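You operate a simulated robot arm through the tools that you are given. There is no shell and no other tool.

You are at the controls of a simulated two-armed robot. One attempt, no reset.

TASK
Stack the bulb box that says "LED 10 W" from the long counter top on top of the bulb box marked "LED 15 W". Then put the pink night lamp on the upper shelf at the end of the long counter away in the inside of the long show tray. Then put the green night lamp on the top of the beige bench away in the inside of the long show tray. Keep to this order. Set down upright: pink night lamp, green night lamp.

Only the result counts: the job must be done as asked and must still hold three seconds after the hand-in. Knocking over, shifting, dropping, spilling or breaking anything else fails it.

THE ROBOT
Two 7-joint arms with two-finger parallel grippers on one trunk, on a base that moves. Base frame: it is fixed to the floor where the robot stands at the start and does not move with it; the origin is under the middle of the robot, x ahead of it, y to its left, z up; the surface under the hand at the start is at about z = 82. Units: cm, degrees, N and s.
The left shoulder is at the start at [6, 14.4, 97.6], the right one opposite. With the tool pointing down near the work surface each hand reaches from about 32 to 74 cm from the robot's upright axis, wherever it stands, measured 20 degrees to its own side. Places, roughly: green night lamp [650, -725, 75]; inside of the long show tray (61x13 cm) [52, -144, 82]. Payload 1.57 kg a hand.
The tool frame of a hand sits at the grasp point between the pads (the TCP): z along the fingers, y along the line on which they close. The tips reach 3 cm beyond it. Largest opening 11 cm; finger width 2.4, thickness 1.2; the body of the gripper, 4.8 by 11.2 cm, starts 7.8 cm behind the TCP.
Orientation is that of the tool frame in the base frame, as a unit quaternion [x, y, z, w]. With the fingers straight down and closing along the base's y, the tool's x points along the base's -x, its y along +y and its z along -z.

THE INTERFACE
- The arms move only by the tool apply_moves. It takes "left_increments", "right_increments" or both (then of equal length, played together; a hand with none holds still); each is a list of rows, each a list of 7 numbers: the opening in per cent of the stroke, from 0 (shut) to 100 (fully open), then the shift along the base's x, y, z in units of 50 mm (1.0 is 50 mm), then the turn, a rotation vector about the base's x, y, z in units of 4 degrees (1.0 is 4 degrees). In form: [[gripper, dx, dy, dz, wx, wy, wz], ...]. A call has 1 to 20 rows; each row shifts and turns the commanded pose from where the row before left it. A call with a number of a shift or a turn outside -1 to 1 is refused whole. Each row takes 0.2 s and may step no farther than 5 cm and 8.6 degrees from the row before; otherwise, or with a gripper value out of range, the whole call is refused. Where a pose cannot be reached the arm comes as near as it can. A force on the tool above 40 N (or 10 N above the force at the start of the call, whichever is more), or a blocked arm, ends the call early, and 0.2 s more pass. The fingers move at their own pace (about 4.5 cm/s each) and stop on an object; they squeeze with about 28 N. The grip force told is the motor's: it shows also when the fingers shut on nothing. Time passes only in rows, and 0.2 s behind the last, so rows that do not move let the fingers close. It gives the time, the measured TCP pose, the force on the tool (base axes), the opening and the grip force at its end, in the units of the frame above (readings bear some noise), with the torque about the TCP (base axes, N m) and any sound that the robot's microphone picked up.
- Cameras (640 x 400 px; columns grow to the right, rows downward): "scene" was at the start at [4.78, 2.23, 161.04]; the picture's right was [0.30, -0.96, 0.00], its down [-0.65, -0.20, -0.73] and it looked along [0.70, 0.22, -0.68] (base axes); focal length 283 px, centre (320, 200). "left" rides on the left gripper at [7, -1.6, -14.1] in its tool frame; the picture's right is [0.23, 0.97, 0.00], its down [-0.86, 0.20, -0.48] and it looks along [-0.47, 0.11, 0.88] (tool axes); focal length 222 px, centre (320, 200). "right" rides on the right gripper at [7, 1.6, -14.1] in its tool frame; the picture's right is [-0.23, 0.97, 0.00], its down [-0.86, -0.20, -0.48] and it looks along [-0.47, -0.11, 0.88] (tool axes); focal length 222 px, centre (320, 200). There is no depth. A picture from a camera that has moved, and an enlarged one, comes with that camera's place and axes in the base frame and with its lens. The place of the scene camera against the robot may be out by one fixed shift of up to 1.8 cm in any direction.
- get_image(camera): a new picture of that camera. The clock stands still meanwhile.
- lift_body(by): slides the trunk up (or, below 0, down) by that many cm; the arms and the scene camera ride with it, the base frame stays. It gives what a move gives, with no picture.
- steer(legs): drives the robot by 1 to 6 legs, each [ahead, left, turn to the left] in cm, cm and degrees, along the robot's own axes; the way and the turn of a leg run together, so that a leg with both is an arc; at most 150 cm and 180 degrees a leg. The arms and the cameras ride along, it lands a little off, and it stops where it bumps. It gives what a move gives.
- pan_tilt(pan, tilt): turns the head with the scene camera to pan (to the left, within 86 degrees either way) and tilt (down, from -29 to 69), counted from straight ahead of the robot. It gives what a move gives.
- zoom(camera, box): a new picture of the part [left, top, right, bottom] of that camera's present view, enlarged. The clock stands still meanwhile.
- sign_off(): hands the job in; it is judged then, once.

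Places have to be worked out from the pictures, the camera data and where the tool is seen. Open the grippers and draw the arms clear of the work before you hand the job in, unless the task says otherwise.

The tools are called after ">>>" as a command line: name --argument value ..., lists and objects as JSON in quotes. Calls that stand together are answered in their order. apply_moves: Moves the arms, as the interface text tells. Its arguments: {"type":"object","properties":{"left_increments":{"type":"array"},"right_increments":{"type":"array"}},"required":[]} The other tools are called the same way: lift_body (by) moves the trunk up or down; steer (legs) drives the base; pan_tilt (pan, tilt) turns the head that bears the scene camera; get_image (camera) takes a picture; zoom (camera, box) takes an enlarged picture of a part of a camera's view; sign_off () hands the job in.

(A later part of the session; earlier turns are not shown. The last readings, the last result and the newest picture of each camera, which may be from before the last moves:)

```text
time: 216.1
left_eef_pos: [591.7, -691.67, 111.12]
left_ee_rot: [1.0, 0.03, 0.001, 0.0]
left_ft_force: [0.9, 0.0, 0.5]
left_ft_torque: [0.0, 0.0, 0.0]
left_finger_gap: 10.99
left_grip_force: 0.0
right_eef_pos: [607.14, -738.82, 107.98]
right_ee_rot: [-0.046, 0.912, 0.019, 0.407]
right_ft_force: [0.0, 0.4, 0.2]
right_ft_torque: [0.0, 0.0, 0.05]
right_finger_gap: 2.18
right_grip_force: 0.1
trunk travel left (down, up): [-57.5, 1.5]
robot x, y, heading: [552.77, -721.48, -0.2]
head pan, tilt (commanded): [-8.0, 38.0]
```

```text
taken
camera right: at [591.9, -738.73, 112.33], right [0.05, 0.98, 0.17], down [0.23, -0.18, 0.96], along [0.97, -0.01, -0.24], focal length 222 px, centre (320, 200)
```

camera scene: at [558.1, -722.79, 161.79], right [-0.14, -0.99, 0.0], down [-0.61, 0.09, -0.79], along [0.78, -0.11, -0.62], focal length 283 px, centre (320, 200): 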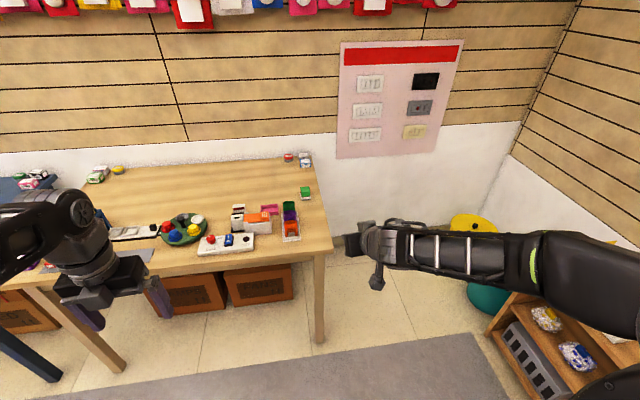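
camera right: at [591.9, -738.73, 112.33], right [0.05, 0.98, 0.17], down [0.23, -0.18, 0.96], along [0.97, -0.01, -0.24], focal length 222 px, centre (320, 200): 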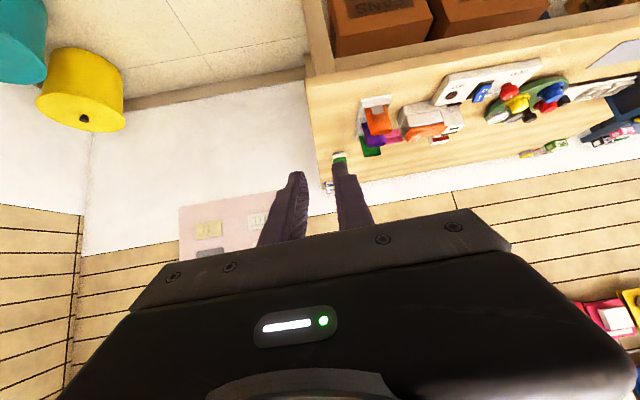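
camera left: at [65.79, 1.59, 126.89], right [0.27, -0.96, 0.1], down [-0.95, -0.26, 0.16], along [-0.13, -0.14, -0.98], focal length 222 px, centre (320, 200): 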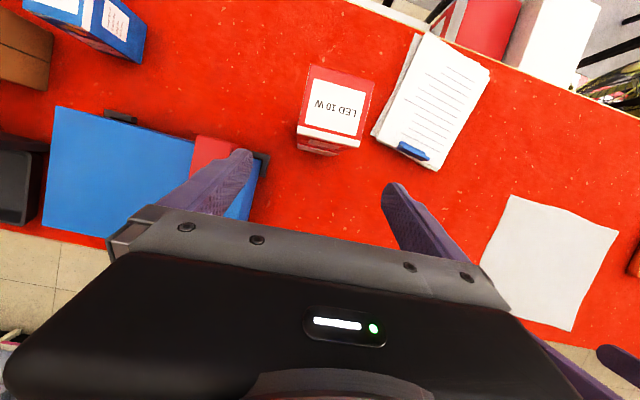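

I zoom on the bench from the scene camera to locate the lamp and the bench edges.

>>> zoom --camera "scene" --box '[240, 140, 350, 250]'

>>> zoom --camera "scene" --box '[285, 175, 330, 205]'

>>> zoom --camera "right" --box '[290, 50, 450, 200]'

```text
3.64 times, centred on (295, 195) of scene
camera zoom: at [558.1, -722.79, 161.79], right [-0.14, -0.99, 0.0], down [-0.61, 0.09, -0.79], along [0.78, -0.11, -0.62], focal length 1029 px, centre (411, 218)
```

zoom: 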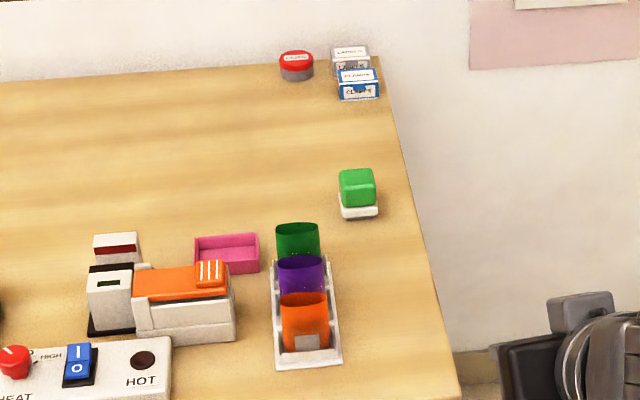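

```text
13.33 times, centred on (308, 190) of scene
camera zoom: at [558.1, -722.79, 161.79], right [-0.14, -0.99, 0.0], down [-0.61, 0.09, -0.79], along [0.78, -0.11, -0.62], focal length 3772 px, centre (487, 333)
```

zoom: 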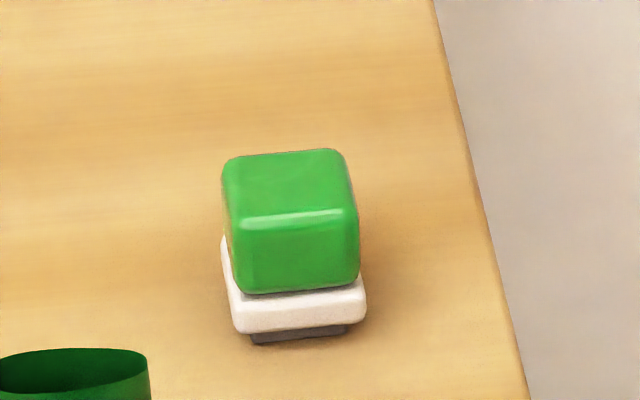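

```text
2.67 times, centred on (370, 125) of right
camera zoom: at [591.9, -738.73, 112.33], right [0.05, 0.98, 0.17], down [0.23, -0.18, 0.96], along [0.97, -0.01, -0.24], focal length 592 px, centre (187, 400)
```

zoom: 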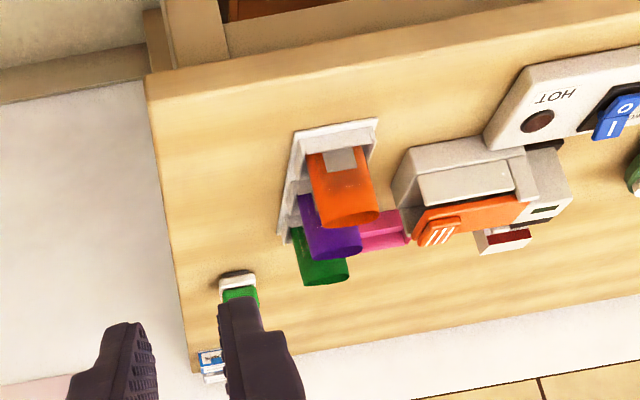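

The lamp is at about (664, -732) on a bench top near z 79, at about 0° yaw. The card holder is close by, so a steeper tool is safer; I un-tilt to about 24°, zero the yaw, open the fingers, then drive 38 cm ahead.

>>> apply_moves --right_increments '[[30, 0, 0, 0, 0, 1, -0.22], [40, 0, 0, 0, 0, 1, -0.22], [50, 0, 0, 0, 0, 1, -0.22], [60, 0, 0, 0, 0, 1, -0.22], [70, 0, 0, 0, 0, 1, -0.22], [80, 0, 0, 0, 0, 1, -0.22], [80, 0, 0, 0, 0, 0, 0]]'

>>> steer --legs '[[38, 0, 0]]'

>>> get_image --camera "right"

>>> get_image --camera "scene"

```text
time: 217.7
left_eef_pos: [591.64, -691.61, 111.12]
left_ee_rot: [1.0, 0.03, 0.001, 0.001]
left_ft_force: [0.3, 0.1, 0.0]
left_ft_torque: [0.0, -0.01, 0.03]
left_finger_gap: 11.0
left_grip_force: 0.0
right_eef_pos: [607.09, -738.84, 107.96]
right_ee_rot: [0.0, 0.978, 0.009, 0.207]
right_ft_force: [-0.4, -0.1, -0.2]
right_ft_torque: [-0.01, -0.02, 0.0]
right_finger_gap: 8.79
right_grip_force: 0.1
trunk travel left (down, up): [-57.5, 1.5]
robot x, y, heading: [552.84, -721.5, -0.3]
head pan, tilt (commanded): [-8.0, 38.0]
```

```text
time: 220.1
left_eef_pos: [629.5, -691.53, 111.12]
left_ee_rot: [0.999, 0.033, -0.001, 0.001]
left_ft_force: [0.1, -0.1, 0.0]
left_ft_torque: [-0.03, 0.0, -0.02]
left_finger_gap: 10.99
left_grip_force: 0.1
right_eef_pos: [645.22, -738.64, 107.86]
right_ee_rot: [-0.002, 0.978, 0.01, 0.209]
right_ft_force: [-0.5, 0.6, -0.4]
right_ft_torque: [-0.04, 0.01, -0.02]
right_finger_gap: 8.79
right_grip_force: 0.0
trunk travel left (down, up): [-57.5, 1.5]
robot x, y, heading: [590.75, -721.42, -0.1]
head pan, tilt (commanded): [-8.0, 38.0]
```

```text
taken
camera right: at [633.1, -737.28, 118.08], right [0.2, 0.97, 0.11], down [0.59, -0.21, 0.78], along [0.78, -0.09, -0.61], focal length 222 px, centre (320, 200)
```

right: 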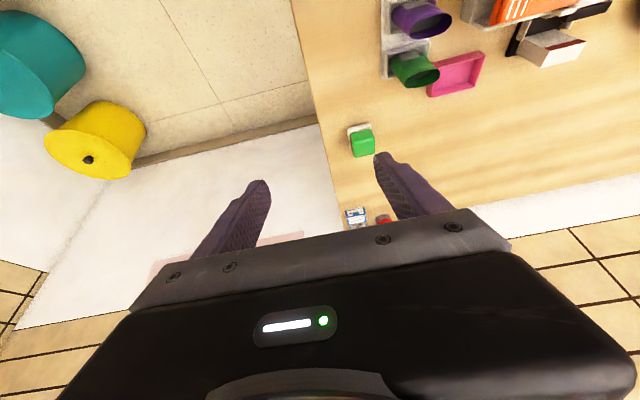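

```text
taken
camera scene: at [596.13, -722.8, 161.77], right [-0.14, -0.99, 0.0], down [-0.61, 0.08, -0.79], along [0.78, -0.11, -0.62], focal length 283 px, centre (320, 200)
```

scene: 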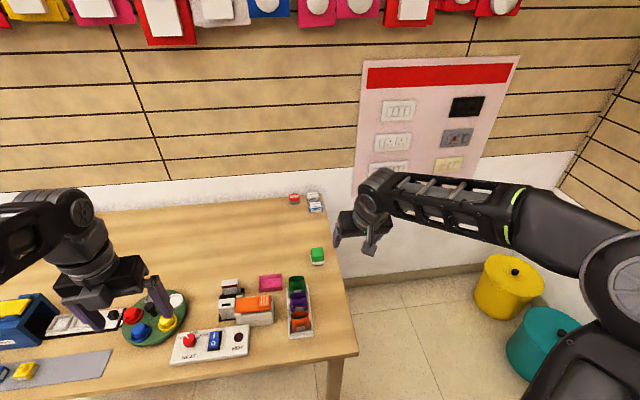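

Now I move the hand closer above the lamp for triangulation, keeping well above the card holder.

>>> zoom --camera "right" --box '[320, 100, 420, 180]'

>>> apply_moves --right_increments '[[80, 0.4, 0.3, -0.3, 0, 0, 0], [80, 0.5, 0.3, -0.4, 0, 0, 0], [80, 0.5, 0.3, -0.5, 0, 0, 0], [80, 0.5, 0.3, -0.5, 0, 0, 0], [80, 0, 0, 0, 0, 0, 0]]'

>>> get_image --camera "right"

>>> zoom --camera "right" --box '[240, 60, 400, 180]'

```text
5.00 times, centred on (370, 140) of right
camera zoom: at [633.1, -737.28, 118.08], right [0.2, 0.97, 0.11], down [0.59, -0.21, 0.78], along [0.78, -0.09, -0.61], focal length 1111 px, centre (70, 500)
```

zoom: 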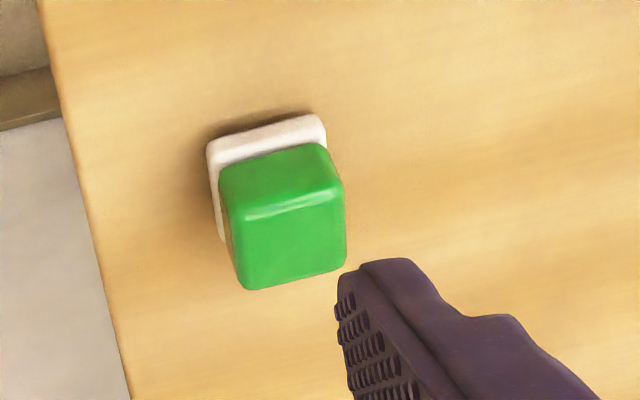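

```text
time: 221.3
left_eef_pos: [629.29, -691.56, 111.12]
left_ee_rot: [0.999, 0.032, 0.0, 0.002]
left_ft_force: [-0.2, -0.9, -0.7]
left_ft_torque: [0.01, 0.01, 0.01]
left_finger_gap: 11.0
left_grip_force: 0.1
right_eef_pos: [654.71, -732.71, 99.51]
right_ee_rot: [-0.002, 0.978, 0.01, 0.209]
right_ft_force: [0.0, -0.2, -0.5]
right_ft_torque: [-0.03, -0.02, -0.01]
right_finger_gap: 8.8
right_grip_force: 0.1
trunk travel left (down, up): [-57.5, 1.5]
robot x, y, heading: [590.45, -721.64, 0.1]
head pan, tilt (commanded): [-8.0, 38.0]
```

```text
taken
camera right: at [642.54, -731.4, 109.6], right [0.2, 0.97, 0.11], down [0.59, -0.21, 0.78], along [0.78, -0.09, -0.61], focal length 222 px, centre (320, 200)
```

right: 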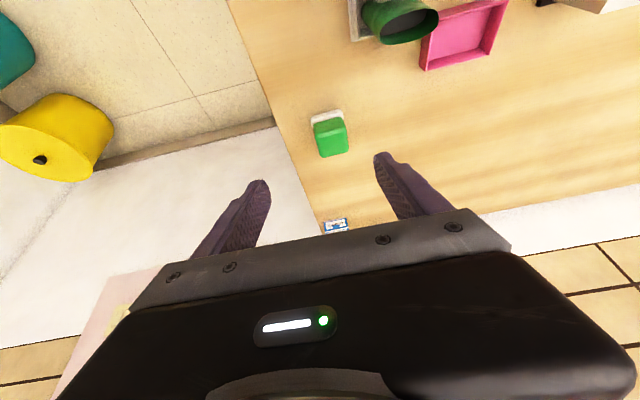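

```text
3.33 times, centred on (320, 120) of right
camera zoom: at [642.54, -731.4, 109.6], right [0.2, 0.97, 0.11], down [0.59, -0.21, 0.78], along [0.78, -0.09, -0.61], focal length 740 px, centre (320, 467)
```

zoom: 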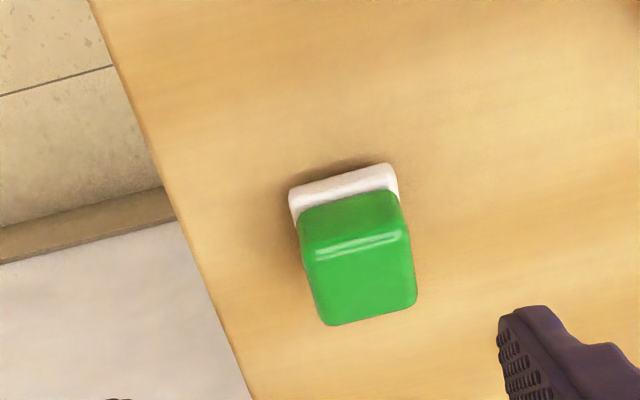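

I get the lamp centre at about (661.7, -730.8) with the bench near z 80. One more, lower view will firm up the height.

>>> apply_moves --right_increments '[[80, 0.2, 0.12, -0.4, 0, 0, 0], [80, 0.2, 0.12, -0.5, 0, 0, 0], [80, 0.15, 0.12, -0.5, 0, 0, 0], [80, 0, 0, 0, 0, 0, 0]]'

>>> get_image --camera "right"

>>> zoom --camera "right" --box '[240, 60, 400, 180]'

>>> zoom --camera "scene" --box '[260, 180, 400, 300]'

```text
time: 222.3
left_eef_pos: [629.34, -691.44, 111.15]
left_ee_rot: [0.999, 0.033, 0.001, 0.001]
left_ft_force: [-0.2, 0.1, -0.4]
left_ft_torque: [-0.01, -0.01, 0.01]
left_finger_gap: 11.02
left_grip_force: 0.1
right_eef_pos: [657.42, -730.86, 92.48]
right_ee_rot: [-0.002, 0.978, 0.01, 0.209]
right_ft_force: [0.5, 0.2, -0.3]
right_ft_torque: [-0.04, -0.03, 0.02]
right_finger_gap: 8.79
right_grip_force: 0.0
trunk travel left (down, up): [-57.5, 1.5]
robot x, y, heading: [590.42, -721.65, -0.1]
head pan, tilt (commanded): [-8.0, 38.0]
```

```text
taken
camera right: at [645.34, -729.58, 102.62], right [0.2, 0.97, 0.11], down [0.59, -0.21, 0.78], along [0.78, -0.09, -0.61], focal length 222 px, centre (320, 200)
```

right: 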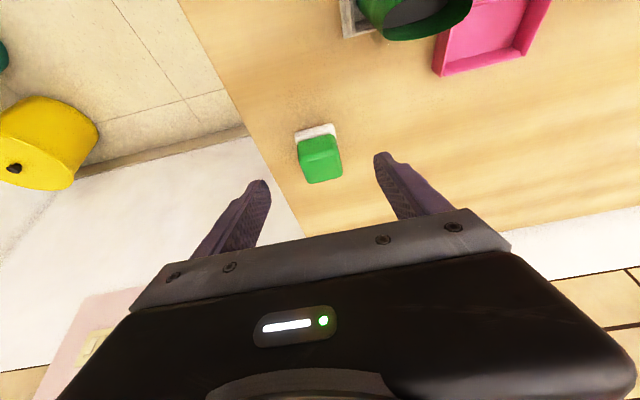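

```text
3.33 times, centred on (320, 120) of right
camera zoom: at [645.34, -729.58, 102.62], right [0.2, 0.97, 0.11], down [0.59, -0.21, 0.78], along [0.78, -0.09, -0.61], focal length 740 px, centre (320, 467)
```

zoom: 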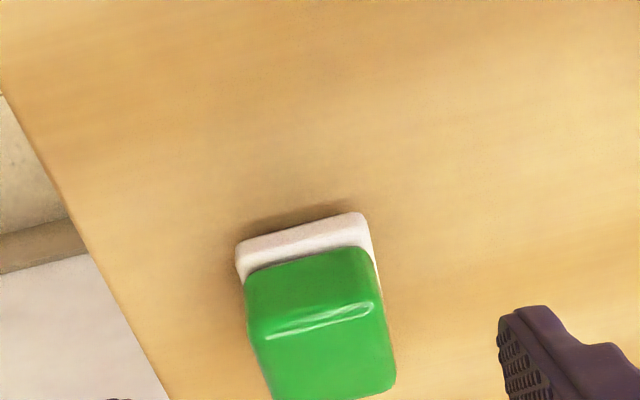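

```text
3.33 times, centred on (330, 240) of scene
camera zoom: at [595.99, -722.82, 161.78], right [-0.14, -0.99, 0.0], down [-0.61, 0.08, -0.79], along [0.78, -0.11, -0.62], focal length 943 px, centre (287, 67)
```

zoom: 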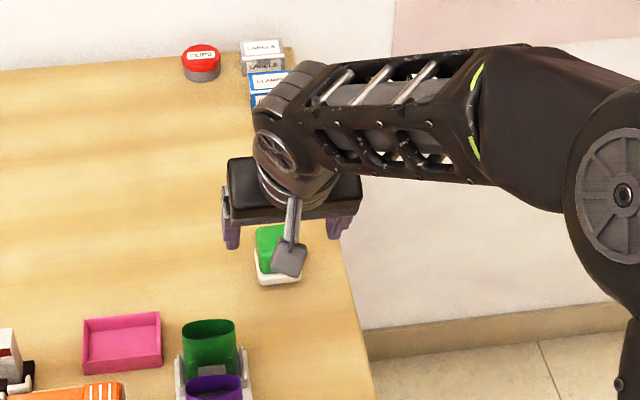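

The lamp base is at x about 660 and y from -733 to -728.7, bench top about z 80.3; the cup rim at z 88 stays clear of the hand. I descend along the tool axis to straddle the lamp.

>>> apply_moves --right_increments '[[80, 0.22, 0, -0.4, 0, 0, 0], [80, 0.22, 0, -0.4, 0, 0, 0], [80, 0.22, 0, -0.4, 0, 0, 0], [80, 0, 0, 0, 0, 0, 0]]'

>>> get_image --camera "right"

>>> zoom --camera "scene" --box '[260, 200, 380, 300]'

```text
time: 223.3
left_eef_pos: [629.45, -691.4, 111.16]
left_ee_rot: [0.999, 0.033, 0.001, 0.001]
left_ft_force: [0.6, 0.6, 0.3]
left_ft_torque: [-0.01, -0.02, 0.02]
left_finger_gap: 11.02
left_grip_force: 0.1
right_eef_pos: [660.71, -730.9, 86.57]
right_ee_rot: [-0.003, 0.978, 0.011, 0.209]
right_ft_force: [-0.6, 0.9, 0.5]
right_ft_torque: [-0.01, -0.01, 0.0]
right_finger_gap: 8.82
right_grip_force: 0.0
trunk travel left (down, up): [-57.5, 1.5]
robot x, y, heading: [590.42, -721.43, -0.1]
head pan, tilt (commanded): [-8.0, 38.0]
```

```text
taken
camera right: at [648.53, -729.61, 96.6], right [0.2, 0.97, 0.11], down [0.59, -0.21, 0.78], along [0.78, -0.09, -0.61], focal length 222 px, centre (320, 200)
```

right: 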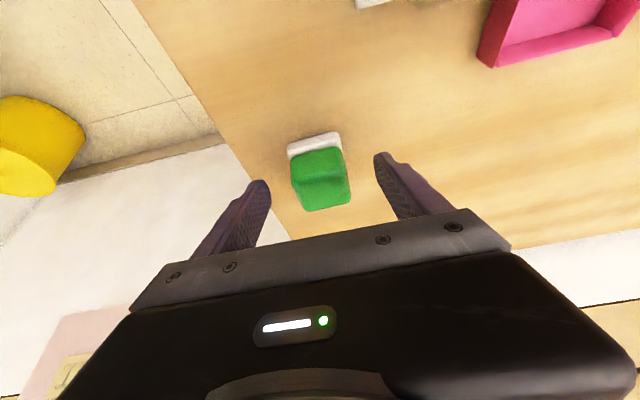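

```text
4.00 times, centred on (320, 250) of scene
camera zoom: at [595.99, -722.8, 161.78], right [-0.14, -0.99, 0.0], down [-0.61, 0.08, -0.79], along [0.78, -0.11, -0.62], focal length 1132 px, centre (320, 0)
```

zoom: 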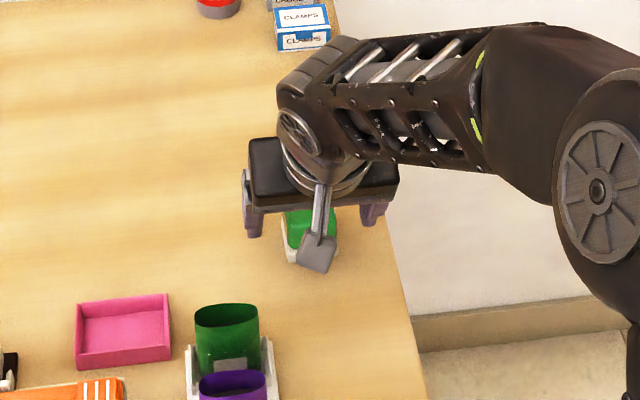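

There is good clearance from the card holder. I go down the last 1.9 cm and close the gripper.

>>> apply_moves --right_increments '[[80, 0.1, 0, -0.2, 0, 0, 0], [80, 0.1, 0, -0.18, 0, 0, 0], [80, 0, 0, 0, 0, 0, 0]]'

>>> get_image --camera "right"

>>> apply_moves --right_increments '[[60, 0, 0, 0, 0, 0, 0], [45, 0, 0, 0, 0, 0, 0], [30, 0, 0, 0, 0, 0, 0], [0, 0, 0, 0, 0, 0, 0], [0, 0, 0, 0, 0, 0, 0], [0, 0, 0, 0, 0, 0, 0], [0, 0, 0, 0, 0, 0, 0]]'

>>> get_image --camera "right"

```text
time: 224.1
left_eef_pos: [629.4, -691.52, 111.19]
left_ee_rot: [0.999, 0.032, 0.001, 0.001]
left_ft_force: [-0.7, 0.3, -0.6]
left_ft_torque: [0.0, -0.01, 0.02]
left_finger_gap: 11.0
left_grip_force: 0.0
right_eef_pos: [661.82, -730.94, 84.63]
right_ee_rot: [-0.003, 0.978, 0.01, 0.208]
right_ft_force: [0.3, 0.1, 0.6]
right_ft_torque: [-0.04, 0.01, 0.04]
right_finger_gap: 8.81
right_grip_force: 0.0
trunk travel left (down, up): [-57.5, 1.5]
robot x, y, heading: [590.62, -721.25, 0.2]
head pan, tilt (commanded): [-8.0, 38.0]
```

```text
taken
camera right: at [649.59, -729.59, 94.73], right [0.2, 0.97, 0.11], down [0.59, -0.21, 0.78], along [0.78, -0.09, -0.61], focal length 222 px, centre (320, 200)
```

right: 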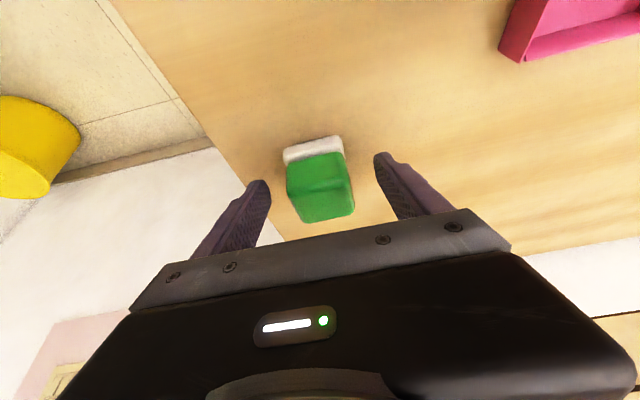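

```text
time: 225.7
left_eef_pos: [629.5, -691.52, 111.24]
left_ee_rot: [0.999, 0.032, 0.001, 0.001]
left_ft_force: [0.1, 0.5, 0.2]
left_ft_torque: [0.0, 0.0, -0.01]
left_finger_gap: 10.98
left_grip_force: 0.1
right_eef_pos: [661.76, -730.92, 84.69]
right_ee_rot: [-0.002, 0.978, 0.01, 0.21]
right_ft_force: [0.1, -0.2, -0.5]
right_ft_torque: [0.0, -0.01, 0.02]
right_finger_gap: 4.51
right_grip_force: 27.9
trunk travel left (down, up): [-57.5, 1.5]
robot x, y, heading: [590.35, -721.23, 0.1]
head pan, tilt (commanded): [-8.0, 38.0]
```

```text
taken
camera right: at [649.59, -729.59, 94.74], right [0.2, 0.97, 0.11], down [0.59, -0.21, 0.78], along [0.78, -0.09, -0.61], focal length 222 px, centre (320, 200)
```

right: 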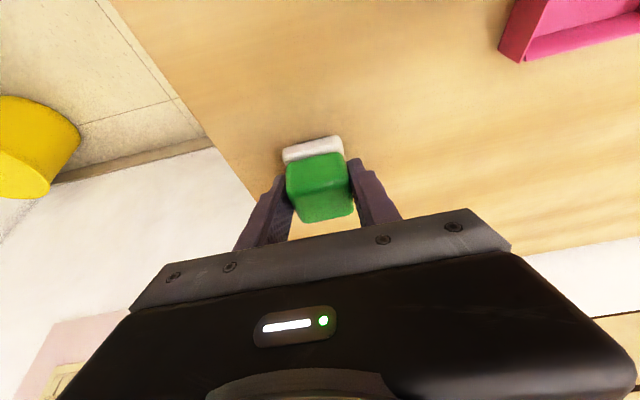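

Gripped at 4.51 cm and 28 N. I lift gently.

>>> apply_moves --right_increments '[[0, 0, 0, 0.06, 0, 0, 0], [0, 0, 0, 0.1, 0, 0, 0], [0, 0, 0, 0.15, 0, 0, 0], [0, 0, 0, 0.2, 0, 0, 0], [0, 0, 0, 0.2, 0, 0, 0], [0, 0, 0, 0, 0, 0, 0]]'

>>> get_image --camera "right"

>>> apply_moves --right_increments '[[0, 0, 0, 0.3, 0, 0, 0], [0, -0.1, 0, 0.4, 0, 0, 0], [0, -0.3, 0, 0.4, 0, 0, 0], [0, -0.4, 0, 0.4, 0, 0, 0], [0, -0.4, 0, 0.4, 0, 0, 0], [0, -0.4, 0, 0.3, 0, 0, 0], [0, -0.3, 0, 0.3, 0, 0, 0], [0, -0.2, 0, 0.1, 0, 0, 0], [0, 0, 0, 0, 0, 0, 0]]'

>>> get_image --camera "right"

>>> get_image --camera "scene"

```text
time: 227.1
left_eef_pos: [629.52, -691.45, 111.2]
left_ee_rot: [0.999, 0.032, 0.001, 0.001]
left_ft_force: [0.5, 0.5, -0.7]
left_ft_torque: [-0.01, 0.0, 0.01]
left_finger_gap: 11.0
left_grip_force: 0.2
right_eef_pos: [661.74, -730.75, 88.1]
right_ee_rot: [-0.002, 0.978, 0.01, 0.208]
right_ft_force: [-0.6, 1.2, -0.8]
right_ft_torque: [0.01, 0.02, -0.01]
right_finger_gap: 4.49
right_grip_force: 28.1
trunk travel left (down, up): [-57.5, 1.5]
robot x, y, heading: [590.68, -721.38, 0.2]
head pan, tilt (commanded): [-8.0, 38.0]
```

```text
taken
camera right: at [649.56, -729.46, 98.21], right [0.2, 0.97, 0.11], down [0.59, -0.21, 0.78], along [0.78, -0.09, -0.61], focal length 222 px, centre (320, 200)
```

right: 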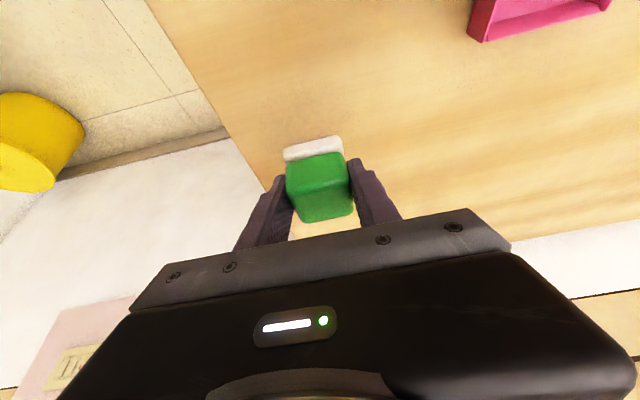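

```text
time: 229.1
left_eef_pos: [629.43, -691.52, 111.19]
left_ee_rot: [1.0, 0.031, 0.0, 0.0]
left_ft_force: [0.4, 0.5, 0.8]
left_ft_torque: [0.0, 0.0, -0.02]
left_finger_gap: 11.01
left_grip_force: 0.2
right_eef_pos: [651.18, -730.91, 101.22]
right_ee_rot: [-0.001, 0.978, 0.01, 0.208]
right_ft_force: [-0.2, 0.6, -0.1]
right_ft_torque: [0.03, 0.03, 0.03]
right_finger_gap: 4.47
right_grip_force: 28.0
trunk travel left (down, up): [-57.5, 1.5]
robot x, y, heading: [590.74, -721.25, 0.2]
head pan, tilt (commanded): [-8.0, 38.0]
```

```text
taken
camera right: at [639.04, -729.56, 111.31], right [0.2, 0.97, 0.11], down [0.59, -0.21, 0.78], along [0.78, -0.09, -0.61], focal length 222 px, centre (320, 200)
```

right: 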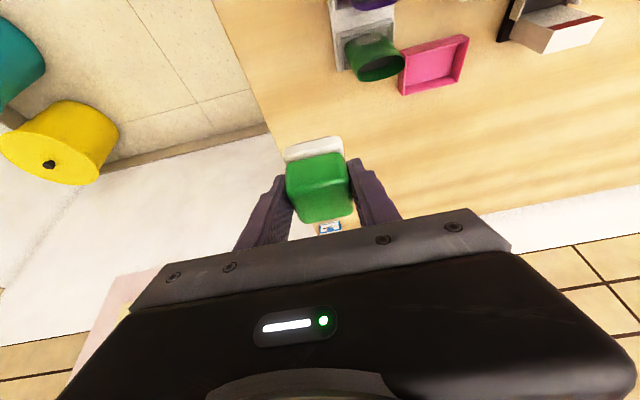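

```text
taken
camera scene: at [596.04, -722.8, 161.78], right [-0.14, -0.99, 0.0], down [-0.61, 0.08, -0.79], along [0.78, -0.11, -0.62], focal length 283 px, centre (320, 200)
```

scene: 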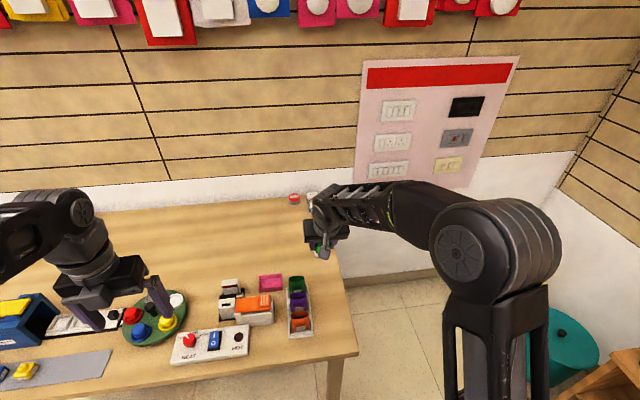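

The green lamp is in hand and the bench is undisturbed. I raise it higher and drive back along the known clear path.

>>> apply_moves --right_increments '[[0, -0.1, 0, 0.3, 0, 0, 0], [0, -0.2, 0, 0.5, 0, 0, 0], [0, -0.2, 0, 0.5, 0, 0, 0], [0, -0.2, 0, 0.4, 0, 0, 0], [0, 0, 0, 0, 0, 0, 0]]'

>>> steer --legs '[[-145, 5, 0], [-145, 25, 0]]'

>>> get_image --camera "right"

```text
time: 230.3
left_eef_pos: [629.5, -691.35, 111.23]
left_ee_rot: [0.999, 0.032, 0.0, 0.001]
left_ft_force: [-0.5, 0.1, -0.1]
left_ft_torque: [-0.03, 0.0, -0.03]
left_finger_gap: 11.0
left_grip_force: 0.1
right_eef_pos: [647.83, -730.75, 109.75]
right_ee_rot: [-0.002, 0.978, 0.01, 0.208]
right_ft_force: [0.0, 0.1, -1.3]
right_ft_torque: [0.01, -0.01, -0.02]
right_finger_gap: 4.47
right_grip_force: 27.9
trunk travel left (down, up): [-57.5, 1.5]
robot x, y, heading: [590.41, -721.14, 0.2]
head pan, tilt (commanded): [-8.0, 38.0]
```

```text
time: 244.6
left_eef_pos: [338.79, -656.04, 111.07]
left_ee_rot: [1.0, 0.002, 0.001, 0.001]
left_ft_force: [-0.4, -0.8, -0.4]
left_ft_torque: [0.0, 0.01, 0.03]
left_finger_gap: 10.98
left_grip_force: 0.0
right_eef_pos: [354.88, -696.09, 109.7]
right_ee_rot: [0.026, 0.977, 0.004, 0.209]
right_ft_force: [0.1, -1.2, -1.5]
right_ft_torque: [0.03, 0.01, -0.04]
right_finger_gap: 4.48
right_grip_force: 28.0
trunk travel left (down, up): [-57.5, 1.5]
robot x, y, heading: [298.35, -683.61, -3.2]
head pan, tilt (commanded): [-8.0, 38.0]
```

```text
taken
camera right: at [342.89, -694.17, 119.83], right [0.25, 0.96, 0.11], down [0.57, -0.24, 0.78], along [0.78, -0.13, -0.61], focal length 222 px, centre (320, 200)
```

right: 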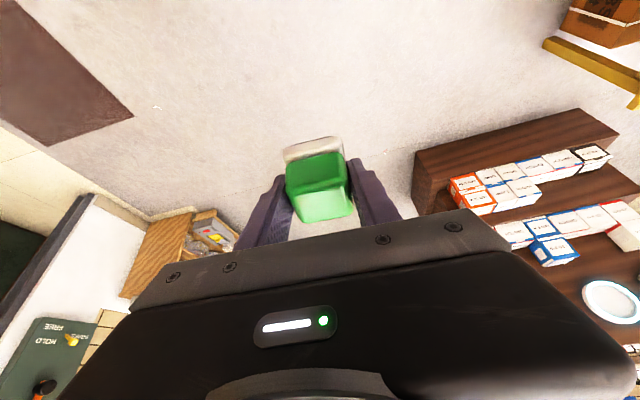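

Heading drifted to -3.2°. I correct it while driving back past the yellow table.

>>> steer --legs '[[-53, 93, 3.2], [-49, 98, 0]]'

>>> pan_tilt --pan 60 --tilt 30

>>> get_image --camera "scene"

```text
time: 255.4
left_eef_pos: [239.35, -456.93, 111.08]
left_ee_rot: [1.0, 0.029, 0.0, 0.001]
left_ft_force: [0.0, -1.2, 0.5]
left_ft_torque: [-0.02, -0.01, 0.01]
left_finger_gap: 11.0
left_grip_force: 0.0
right_eef_pos: [257.43, -496.4, 109.59]
right_ee_rot: [0.001, 0.978, 0.009, 0.209]
right_ft_force: [-0.8, 0.7, -0.5]
right_ft_torque: [0.01, 0.0, 0.02]
right_finger_gap: 4.5
right_grip_force: 28.0
trunk travel left (down, up): [-57.5, 1.5]
robot x, y, heading: [200.4, -486.95, -0.3]
head pan, tilt (commanded): [-8.0, 38.0]
```

```text
time: 256.8
left_eef_pos: [239.5, -456.99, 111.18]
left_ee_rot: [1.0, 0.029, 0.001, 0.001]
left_ft_force: [-0.1, 0.1, 0.1]
left_ft_torque: [-0.01, 0.01, -0.01]
left_finger_gap: 11.01
left_grip_force: 0.0
right_eef_pos: [257.51, -496.36, 109.59]
right_ee_rot: [0.001, 0.978, 0.01, 0.209]
right_ft_force: [-0.7, 0.7, 0.1]
right_ft_torque: [0.0, -0.01, -0.02]
right_finger_gap: 4.5
right_grip_force: 27.4
trunk travel left (down, up): [-57.5, 1.5]
robot x, y, heading: [200.24, -486.69, -0.4]
head pan, tilt (commanded): [60.0, 30.0]
```

```text
taken
camera scene: at [201.82, -479.01, 163.01], right [0.86, -0.51, 0.0], down [-0.25, -0.43, -0.87], along [0.44, 0.75, -0.5], focal length 283 px, centre (320, 200)
```

scene: 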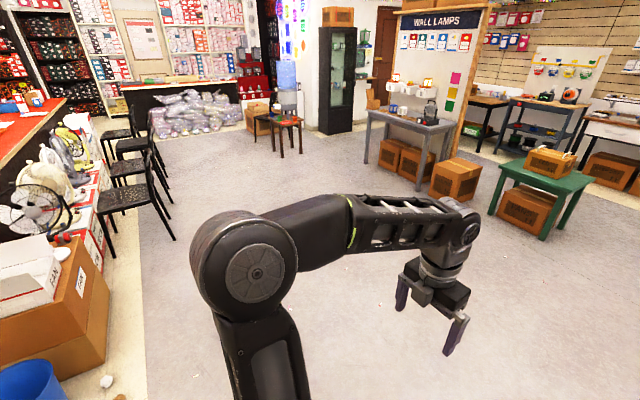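

The route back is clear. I drive to the counter end and check the position before threading the gap.

>>> steer --legs '[[-138, 34.5, 0.3]]'

>>> pan_tilt --pan 80 --tilt 35

>>> get_image --camera "scene"

```text
time: 263.8
left_eef_pos: [103.68, -422.13, 111.18]
left_ee_rot: [0.999, 0.044, 0.001, 0.0]
left_ft_force: [0.3, -0.1, -0.4]
left_ft_torque: [-0.04, -0.01, -0.04]
left_finger_gap: 11.01
left_grip_force: 0.1
right_eef_pos: [122.78, -461.11, 109.54]
right_ee_rot: [-0.013, 0.978, 0.013, 0.208]
right_ft_force: [-0.7, 0.1, -0.6]
right_ft_torque: [0.0, 0.03, 0.03]
right_finger_gap: 4.49
right_grip_force: 28.2
trunk travel left (down, up): [-57.5, 1.5]
robot x, y, heading: [65.25, -453.07, 1.3]
head pan, tilt (commanded): [60.0, 30.0]
```

```text
time: 264.6
left_eef_pos: [103.58, -422.12, 111.24]
left_ee_rot: [0.999, 0.043, 0.001, 0.001]
left_ft_force: [-0.6, 0.0, 0.5]
left_ft_torque: [0.0, -0.02, -0.02]
left_finger_gap: 11.0
left_grip_force: 0.0
right_eef_pos: [122.88, -461.12, 109.75]
right_ee_rot: [-0.012, 0.978, 0.013, 0.209]
right_ft_force: [-0.5, 0.1, -0.3]
right_ft_torque: [-0.02, 0.01, 0.0]
right_finger_gap: 4.48
right_grip_force: 28.0
trunk travel left (down, up): [-57.5, 1.5]
robot x, y, heading: [65.44, -452.65, 1.1]
head pan, tilt (commanded): [80.0, 35.0]
```

```text
taken
camera scene: at [63.69, -444.48, 162.24], right [0.99, -0.15, 0.0], down [-0.09, -0.57, -0.82], along [0.12, 0.81, -0.57], focal length 283 px, centre (320, 200)
```

scene: 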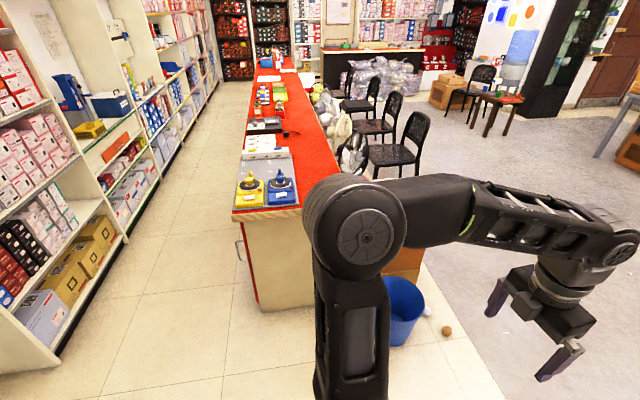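

The counter end and aisle are clear. I thread between the counter corner and the white table, back into the aisle.

>>> steer --legs '[[-52, 62, -1.2], [-34, 76, 0]]'

>>> get_image --camera "scene"

>>> get_image --camera "right"

```text
time: 273.0
left_eef_pos: [16.38, -285.37, 111.0]
left_ee_rot: [0.999, 0.039, 0.001, 0.001]
left_ft_force: [0.4, -0.4, -0.2]
left_ft_torque: [0.0, 0.03, 0.0]
left_finger_gap: 10.99
left_grip_force: 0.0
right_eef_pos: [35.24, -324.43, 109.63]
right_ee_rot: [-0.008, 0.978, 0.011, 0.21]
right_ft_force: [0.2, -0.2, -1.2]
right_ft_torque: [0.0, -0.02, -0.01]
right_finger_gap: 4.49
right_grip_force: 28.0
trunk travel left (down, up): [-57.5, 1.5]
robot x, y, heading: [-22.17, -315.9, 0.7]
head pan, tilt (commanded): [80.0, 35.0]
```

```text
taken
camera scene: at [-23.86, -307.42, 162.23], right [0.99, -0.16, 0.0], down [-0.09, -0.57, -0.82], along [0.13, 0.81, -0.57], focal length 283 px, centre (320, 200)
```

scene: 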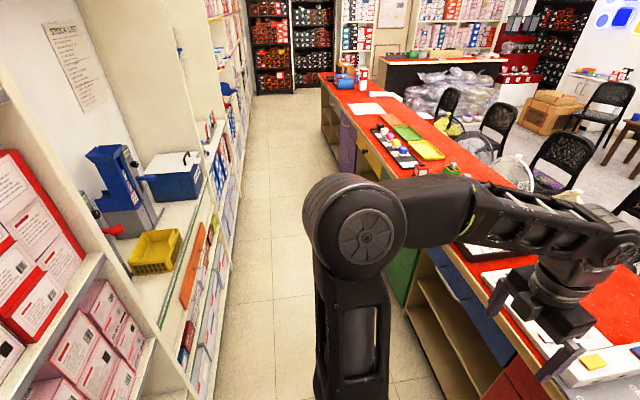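

```text
taken
camera right: at [23.02, -323.33, 119.82], right [0.19, 0.98, 0.11], down [0.59, -0.2, 0.78], along [0.79, -0.08, -0.61], focal length 222 px, centre (320, 200)
```

right: 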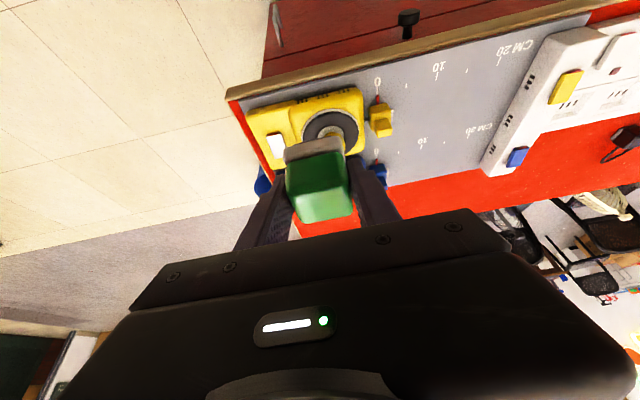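

The lamp is still held well. I drive up the aisle to opposite the free end of the tray.

>>> steer --legs '[[-3, 78, -0.7], [-4, 79, 0]]'

>>> pan_tilt --pan -8 --tilt 42

>>> get_image --camera "scene"

>>> get_image --camera "right"

```text
time: 280.9
left_eef_pos: [8.14, -130.4, 111.16]
left_ee_rot: [0.999, 0.038, 0.001, 0.001]
left_ft_force: [-0.1, 0.4, -0.2]
left_ft_torque: [-0.04, 0.01, 0.01]
left_finger_gap: 11.01
left_grip_force: 0.1
right_eef_pos: [26.93, -169.47, 109.69]
right_ee_rot: [-0.007, 0.978, 0.011, 0.208]
right_ft_force: [-0.2, 0.5, -0.2]
right_ft_torque: [0.01, 0.03, 0.02]
right_finger_gap: 4.48
right_grip_force: 27.7
trunk travel left (down, up): [-57.5, 1.5]
robot x, y, heading: [-30.29, -161.05, 0.6]
head pan, tilt (commanded): [80.0, 35.0]
```

```text
time: 282.6
left_eef_pos: [8.24, -130.44, 111.1]
left_ee_rot: [0.999, 0.04, 0.001, 0.001]
left_ft_force: [-0.2, 0.3, 0.1]
left_ft_torque: [-0.01, 0.02, -0.02]
left_finger_gap: 11.0
left_grip_force: 0.0
right_eef_pos: [26.96, -169.64, 109.63]
right_ee_rot: [-0.008, 0.978, 0.012, 0.208]
right_ft_force: [-0.2, 0.6, -0.8]
right_ft_torque: [0.0, 0.03, 0.01]
right_finger_gap: 4.49
right_grip_force: 27.9
trunk travel left (down, up): [-57.5, 1.5]
robot x, y, heading: [-30.46, -161.39, 0.8]
head pan, tilt (commanded): [-8.0, 42.0]
```

```text
taken
camera scene: at [-25.14, -162.24, 161.19], right [-0.13, -0.99, 0.0], down [-0.66, 0.08, -0.74], along [0.74, -0.09, -0.67], focal length 283 px, centre (320, 200)
```

scene: 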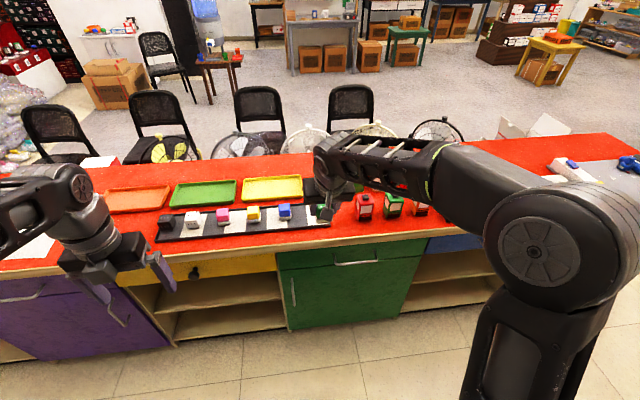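

```text
taken
camera right: at [14.84, -168.45, 119.81], right [0.19, 0.98, 0.11], down [0.59, -0.2, 0.78], along [0.79, -0.08, -0.61], focal length 222 px, centre (320, 200)
```

right: 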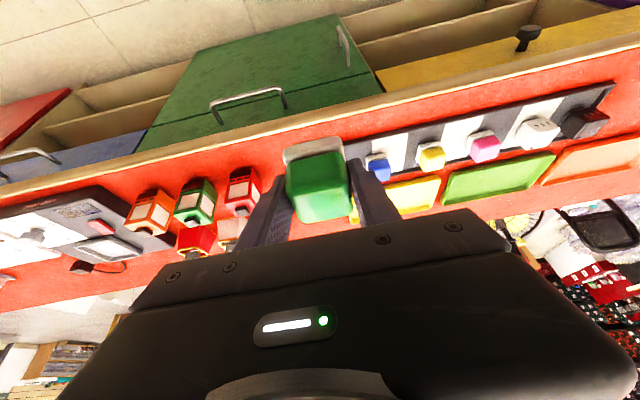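

I drive 13 cm ahead, keeping the lamp high, to view the free tray end from the wrist camera.

>>> steer --legs '[[13, 0, -0.7]]'

>>> get_image --camera "right"

>>> zoom --camera "scene" --box '[160, 180, 460, 310]'

```text
time: 283.9
left_eef_pos: [21.76, -130.89, 110.97]
left_ee_rot: [0.999, 0.032, 0.0, 0.0]
left_ft_force: [-0.1, -0.8, 0.1]
left_ft_torque: [0.0, 0.04, 0.01]
left_finger_gap: 11.01
left_grip_force: 0.0
right_eef_pos: [40.0, -170.13, 109.65]
right_ee_rot: [-0.002, 0.978, 0.009, 0.208]
right_ft_force: [-0.2, -0.5, -0.7]
right_ft_torque: [-0.02, 0.03, 0.01]
right_finger_gap: 4.47
right_grip_force: 27.9
trunk travel left (down, up): [-57.5, 1.5]
robot x, y, heading: [-17.34, -160.98, -0.0]
head pan, tilt (commanded): [-8.0, 42.0]
```

```text
taken
camera right: at [27.95, -168.86, 119.75], right [0.2, 0.97, 0.11], down [0.59, -0.21, 0.78], along [0.78, -0.09, -0.61], focal length 222 px, centre (320, 200)
```

right: 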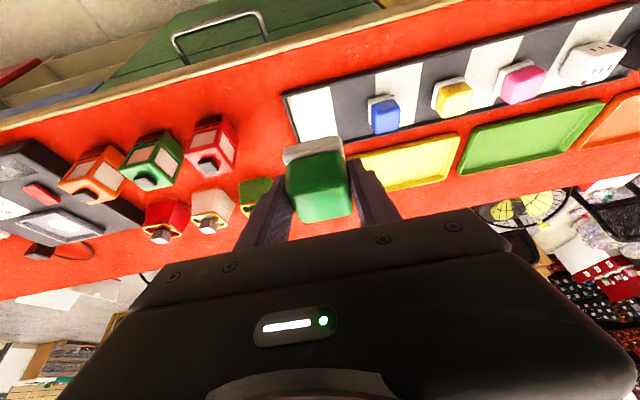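

```text
2.13 times, centred on (310, 245) of scene
camera zoom: at [-11.9, -162.21, 161.18], right [-0.14, -0.99, 0.0], down [-0.66, 0.09, -0.74], along [0.74, -0.1, -0.67], focal length 604 px, centre (341, 104)
```

zoom: 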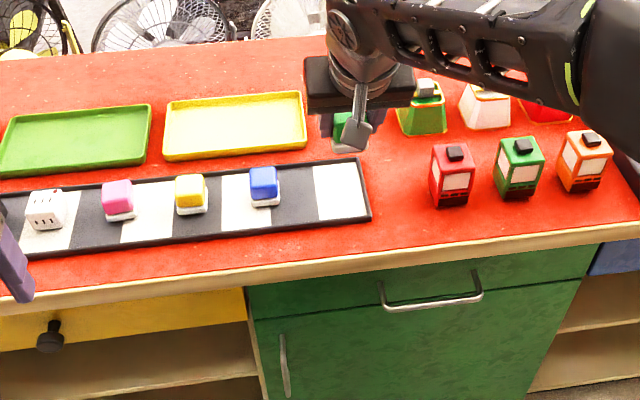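

I zoom on the free end cells of the tray.

>>> zoom --camera "right" --box '[270, 50, 430, 150]'

```text
4.00 times, centred on (350, 100) of right
camera zoom: at [27.95, -168.86, 119.75], right [0.2, 0.97, 0.11], down [0.59, -0.21, 0.78], along [0.78, -0.09, -0.61], focal length 888 px, centre (200, 600)
```

zoom: 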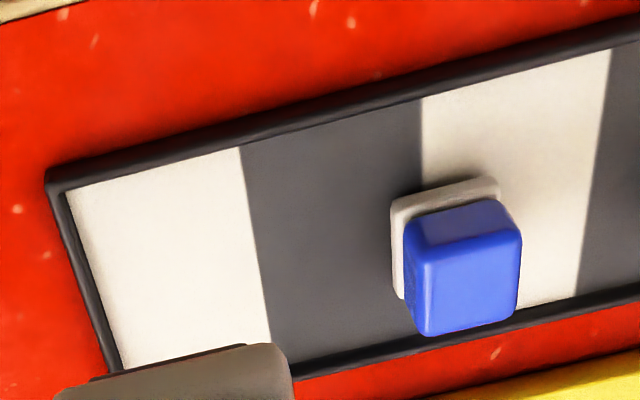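

The free space is y from -174 to -160.7, and I target (51.9, -168.0). I move the green lamp above it and start lowering.

>>> apply_moves --right_increments '[[0, 0.3, 0.05, -0.1, 0, 0, 0], [0, 0.5, 0.09, -0.3, 0, 0, 0], [0, 0.5, 0.09, -0.4, 0, 0, 0], [0, 0.5, 0.09, -0.5, 0, 0, 0], [0, 0.4, 0.08, -0.5, 0, 0, 0], [0, 0.12, 0, -0.5, 0, 0, 0], [0, 0, 0, -0.4, 0, 0, 0], [0, 0, 0, 0, 0, 0, 0]]'

>>> get_image --camera "right"

>>> zoom --camera "scene" --box '[230, 180, 410, 290]'

```text
time: 285.6
left_eef_pos: [21.48, -130.93, 111.09]
left_ee_rot: [0.999, 0.032, 0.001, 0.0]
left_ft_force: [0.2, -1.1, 0.4]
left_ft_torque: [0.0, -0.01, -0.01]
left_finger_gap: 11.0
left_grip_force: 0.0
right_eef_pos: [51.5, -168.15, 96.17]
right_ee_rot: [-0.003, 0.978, 0.011, 0.209]
right_ft_force: [0.6, 0.3, -0.9]
right_ft_torque: [-0.01, -0.01, -0.02]
right_finger_gap: 4.48
right_grip_force: 28.1
trunk travel left (down, up): [-57.5, 1.5]
robot x, y, heading: [-17.19, -160.95, 0.1]
head pan, tilt (commanded): [-8.0, 42.0]
```

```text
taken
camera right: at [39.4, -166.89, 106.33], right [0.2, 0.97, 0.11], down [0.59, -0.21, 0.78], along [0.78, -0.09, -0.61], focal length 222 px, centre (320, 200)
```

right: 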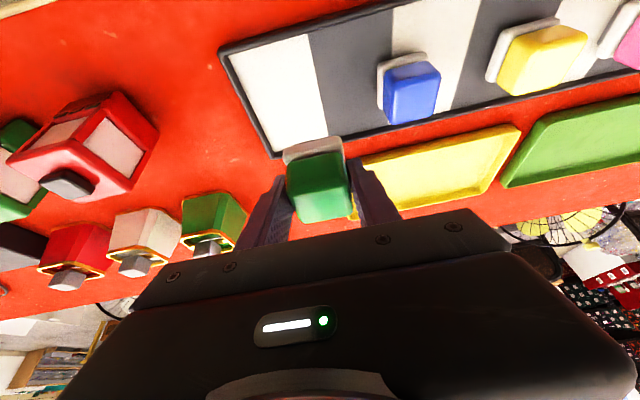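

```text
3.56 times, centred on (320, 235) of scene
camera zoom: at [-12.11, -162.21, 161.19], right [-0.14, -0.99, 0.0], down [-0.66, 0.09, -0.74], along [0.74, -0.1, -0.67], focal length 1006 px, centre (320, 76)
```

zoom: 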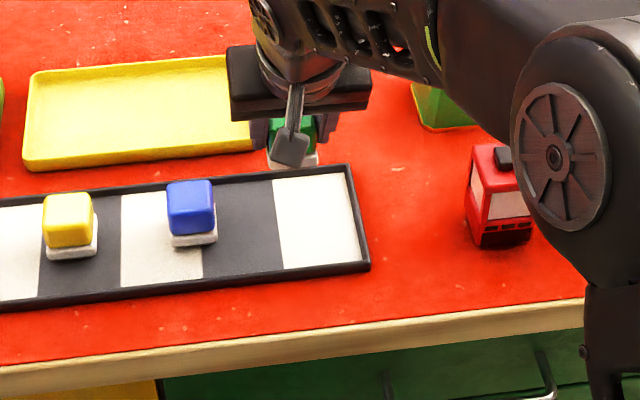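

The lamp is above the free cells. I lower it by 6.5 cm.

>>> apply_moves --right_increments '[[0, 0, 0, -0.2, 0, 0, 0], [0, 0, 0, -0.3, 0, 0, 0], [0, 0, 0, -0.3, 0, 0, 0], [0, 0, 0, -0.3, 0, 0, 0], [0, 0, 0, -0.2, 0, 0, 0], [0, 0, 0, 0, 0, 0, 0]]'

>>> get_image --camera "right"

>>> zoom --camera "scene" --box '[230, 180, 410, 290]'

```text
time: 287.1
left_eef_pos: [21.56, -130.95, 111.29]
left_ee_rot: [0.999, 0.032, 0.001, 0.0]
left_ft_force: [0.3, -0.2, -0.4]
left_ft_torque: [0.0, 0.03, 0.0]
left_finger_gap: 11.01
left_grip_force: 0.2
right_eef_pos: [51.52, -168.11, 89.55]
right_ee_rot: [-0.002, 0.978, 0.011, 0.209]
right_ft_force: [0.3, 0.0, -0.7]
right_ft_torque: [0.02, -0.05, 0.0]
right_finger_gap: 4.49
right_grip_force: 28.2
trunk travel left (down, up): [-57.5, 1.5]
robot x, y, heading: [-17.46, -160.77, 0.1]
head pan, tilt (commanded): [-8.0, 42.0]
```

```text
taken
camera right: at [39.39, -166.9, 99.81], right [0.2, 0.97, 0.11], down [0.59, -0.21, 0.78], along [0.78, -0.09, -0.61], focal length 222 px, centre (320, 200)
```

right: 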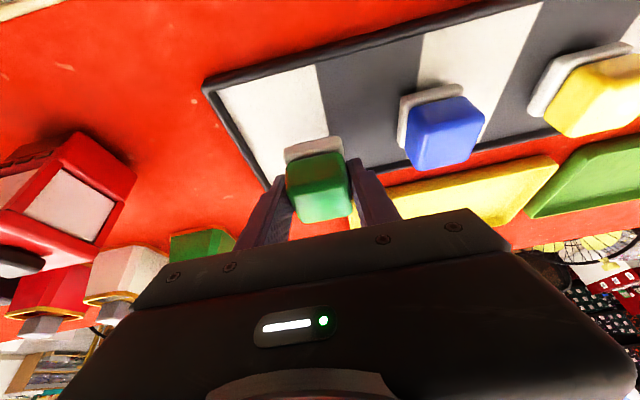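

```text
3.56 times, centred on (320, 235) of scene
camera zoom: at [-12.1, -162.21, 161.19], right [-0.14, -0.99, 0.0], down [-0.66, 0.09, -0.74], along [0.74, -0.1, -0.67], focal length 1006 px, centre (320, 76)
```

zoom: 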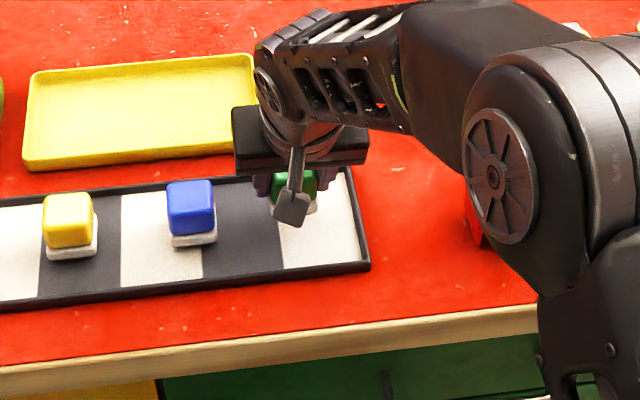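

It is aligned with the blue lamp's row. I continue down in small steps.

>>> apply_moves --right_increments '[[0, 0, 0, -0.1, 0, 0, 0], [0, 0, 0, -0.1, 0, 0, 0], [0, 0, 0, -0.1, 0, 0, 0], [0, 0, 0, -0.08, 0, 0, 0], [0, 0, 0, 0, 0, 0, 0]]'

>>> apply_moves --right_increments '[[0, 0, 0, -0.04, 0, 0, 0], [0, 0, 0, -0.03, 0, 0, 0], [0, 0, 0, 0, 0, 0, 0]]'

>>> zoom --camera "right" --box '[220, 80, 420, 220]'

```text
time: 288.2
left_eef_pos: [21.49, -130.94, 111.08]
left_ee_rot: [0.999, 0.033, 0.001, 0.001]
left_ft_force: [0.1, 0.3, -0.1]
left_ft_torque: [-0.01, 0.05, 0.03]
left_finger_gap: 11.0
left_grip_force: 0.1
right_eef_pos: [51.54, -168.25, 87.69]
right_ee_rot: [-0.002, 0.978, 0.01, 0.208]
right_ft_force: [0.8, -0.8, -0.2]
right_ft_torque: [0.04, -0.01, -0.01]
right_finger_gap: 4.49
right_grip_force: 27.8
trunk travel left (down, up): [-57.5, 1.5]
robot x, y, heading: [-16.84, -160.99, 0.0]
head pan, tilt (commanded): [-8.0, 42.0]
```

```text
time: 289.1
left_eef_pos: [21.64, -130.94, 110.97]
left_ee_rot: [0.999, 0.033, 0.001, 0.001]
left_ft_force: [0.8, 0.4, -0.1]
left_ft_torque: [0.03, -0.03, 0.02]
left_finger_gap: 11.0
left_grip_force: 0.1
right_eef_pos: [51.45, -168.18, 87.35]
right_ee_rot: [-0.003, 0.978, 0.01, 0.209]
right_ft_force: [1.0, -0.6, 0.1]
right_ft_torque: [0.0, -0.03, 0.0]
right_finger_gap: 4.49
right_grip_force: 28.1
trunk travel left (down, up): [-57.5, 1.5]
robot x, y, heading: [-17.54, -161.04, 0.1]
head pan, tilt (commanded): [-8.0, 42.0]
```

```text
2.86 times, centred on (320, 150) of right
camera zoom: at [39.35, -166.89, 97.52], right [0.2, 0.97, 0.11], down [0.59, -0.21, 0.78], along [0.78, -0.09, -0.61], focal length 635 px, centre (320, 343)
```

zoom: 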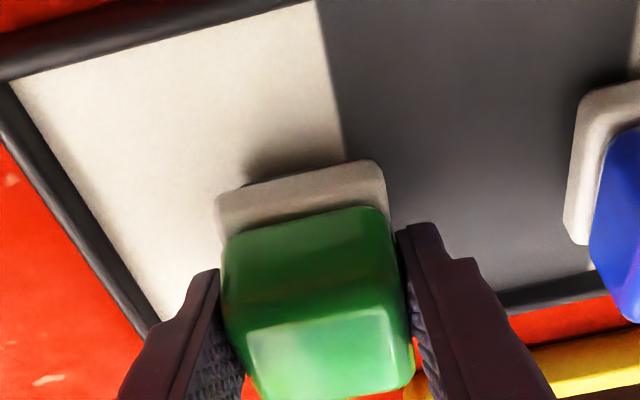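

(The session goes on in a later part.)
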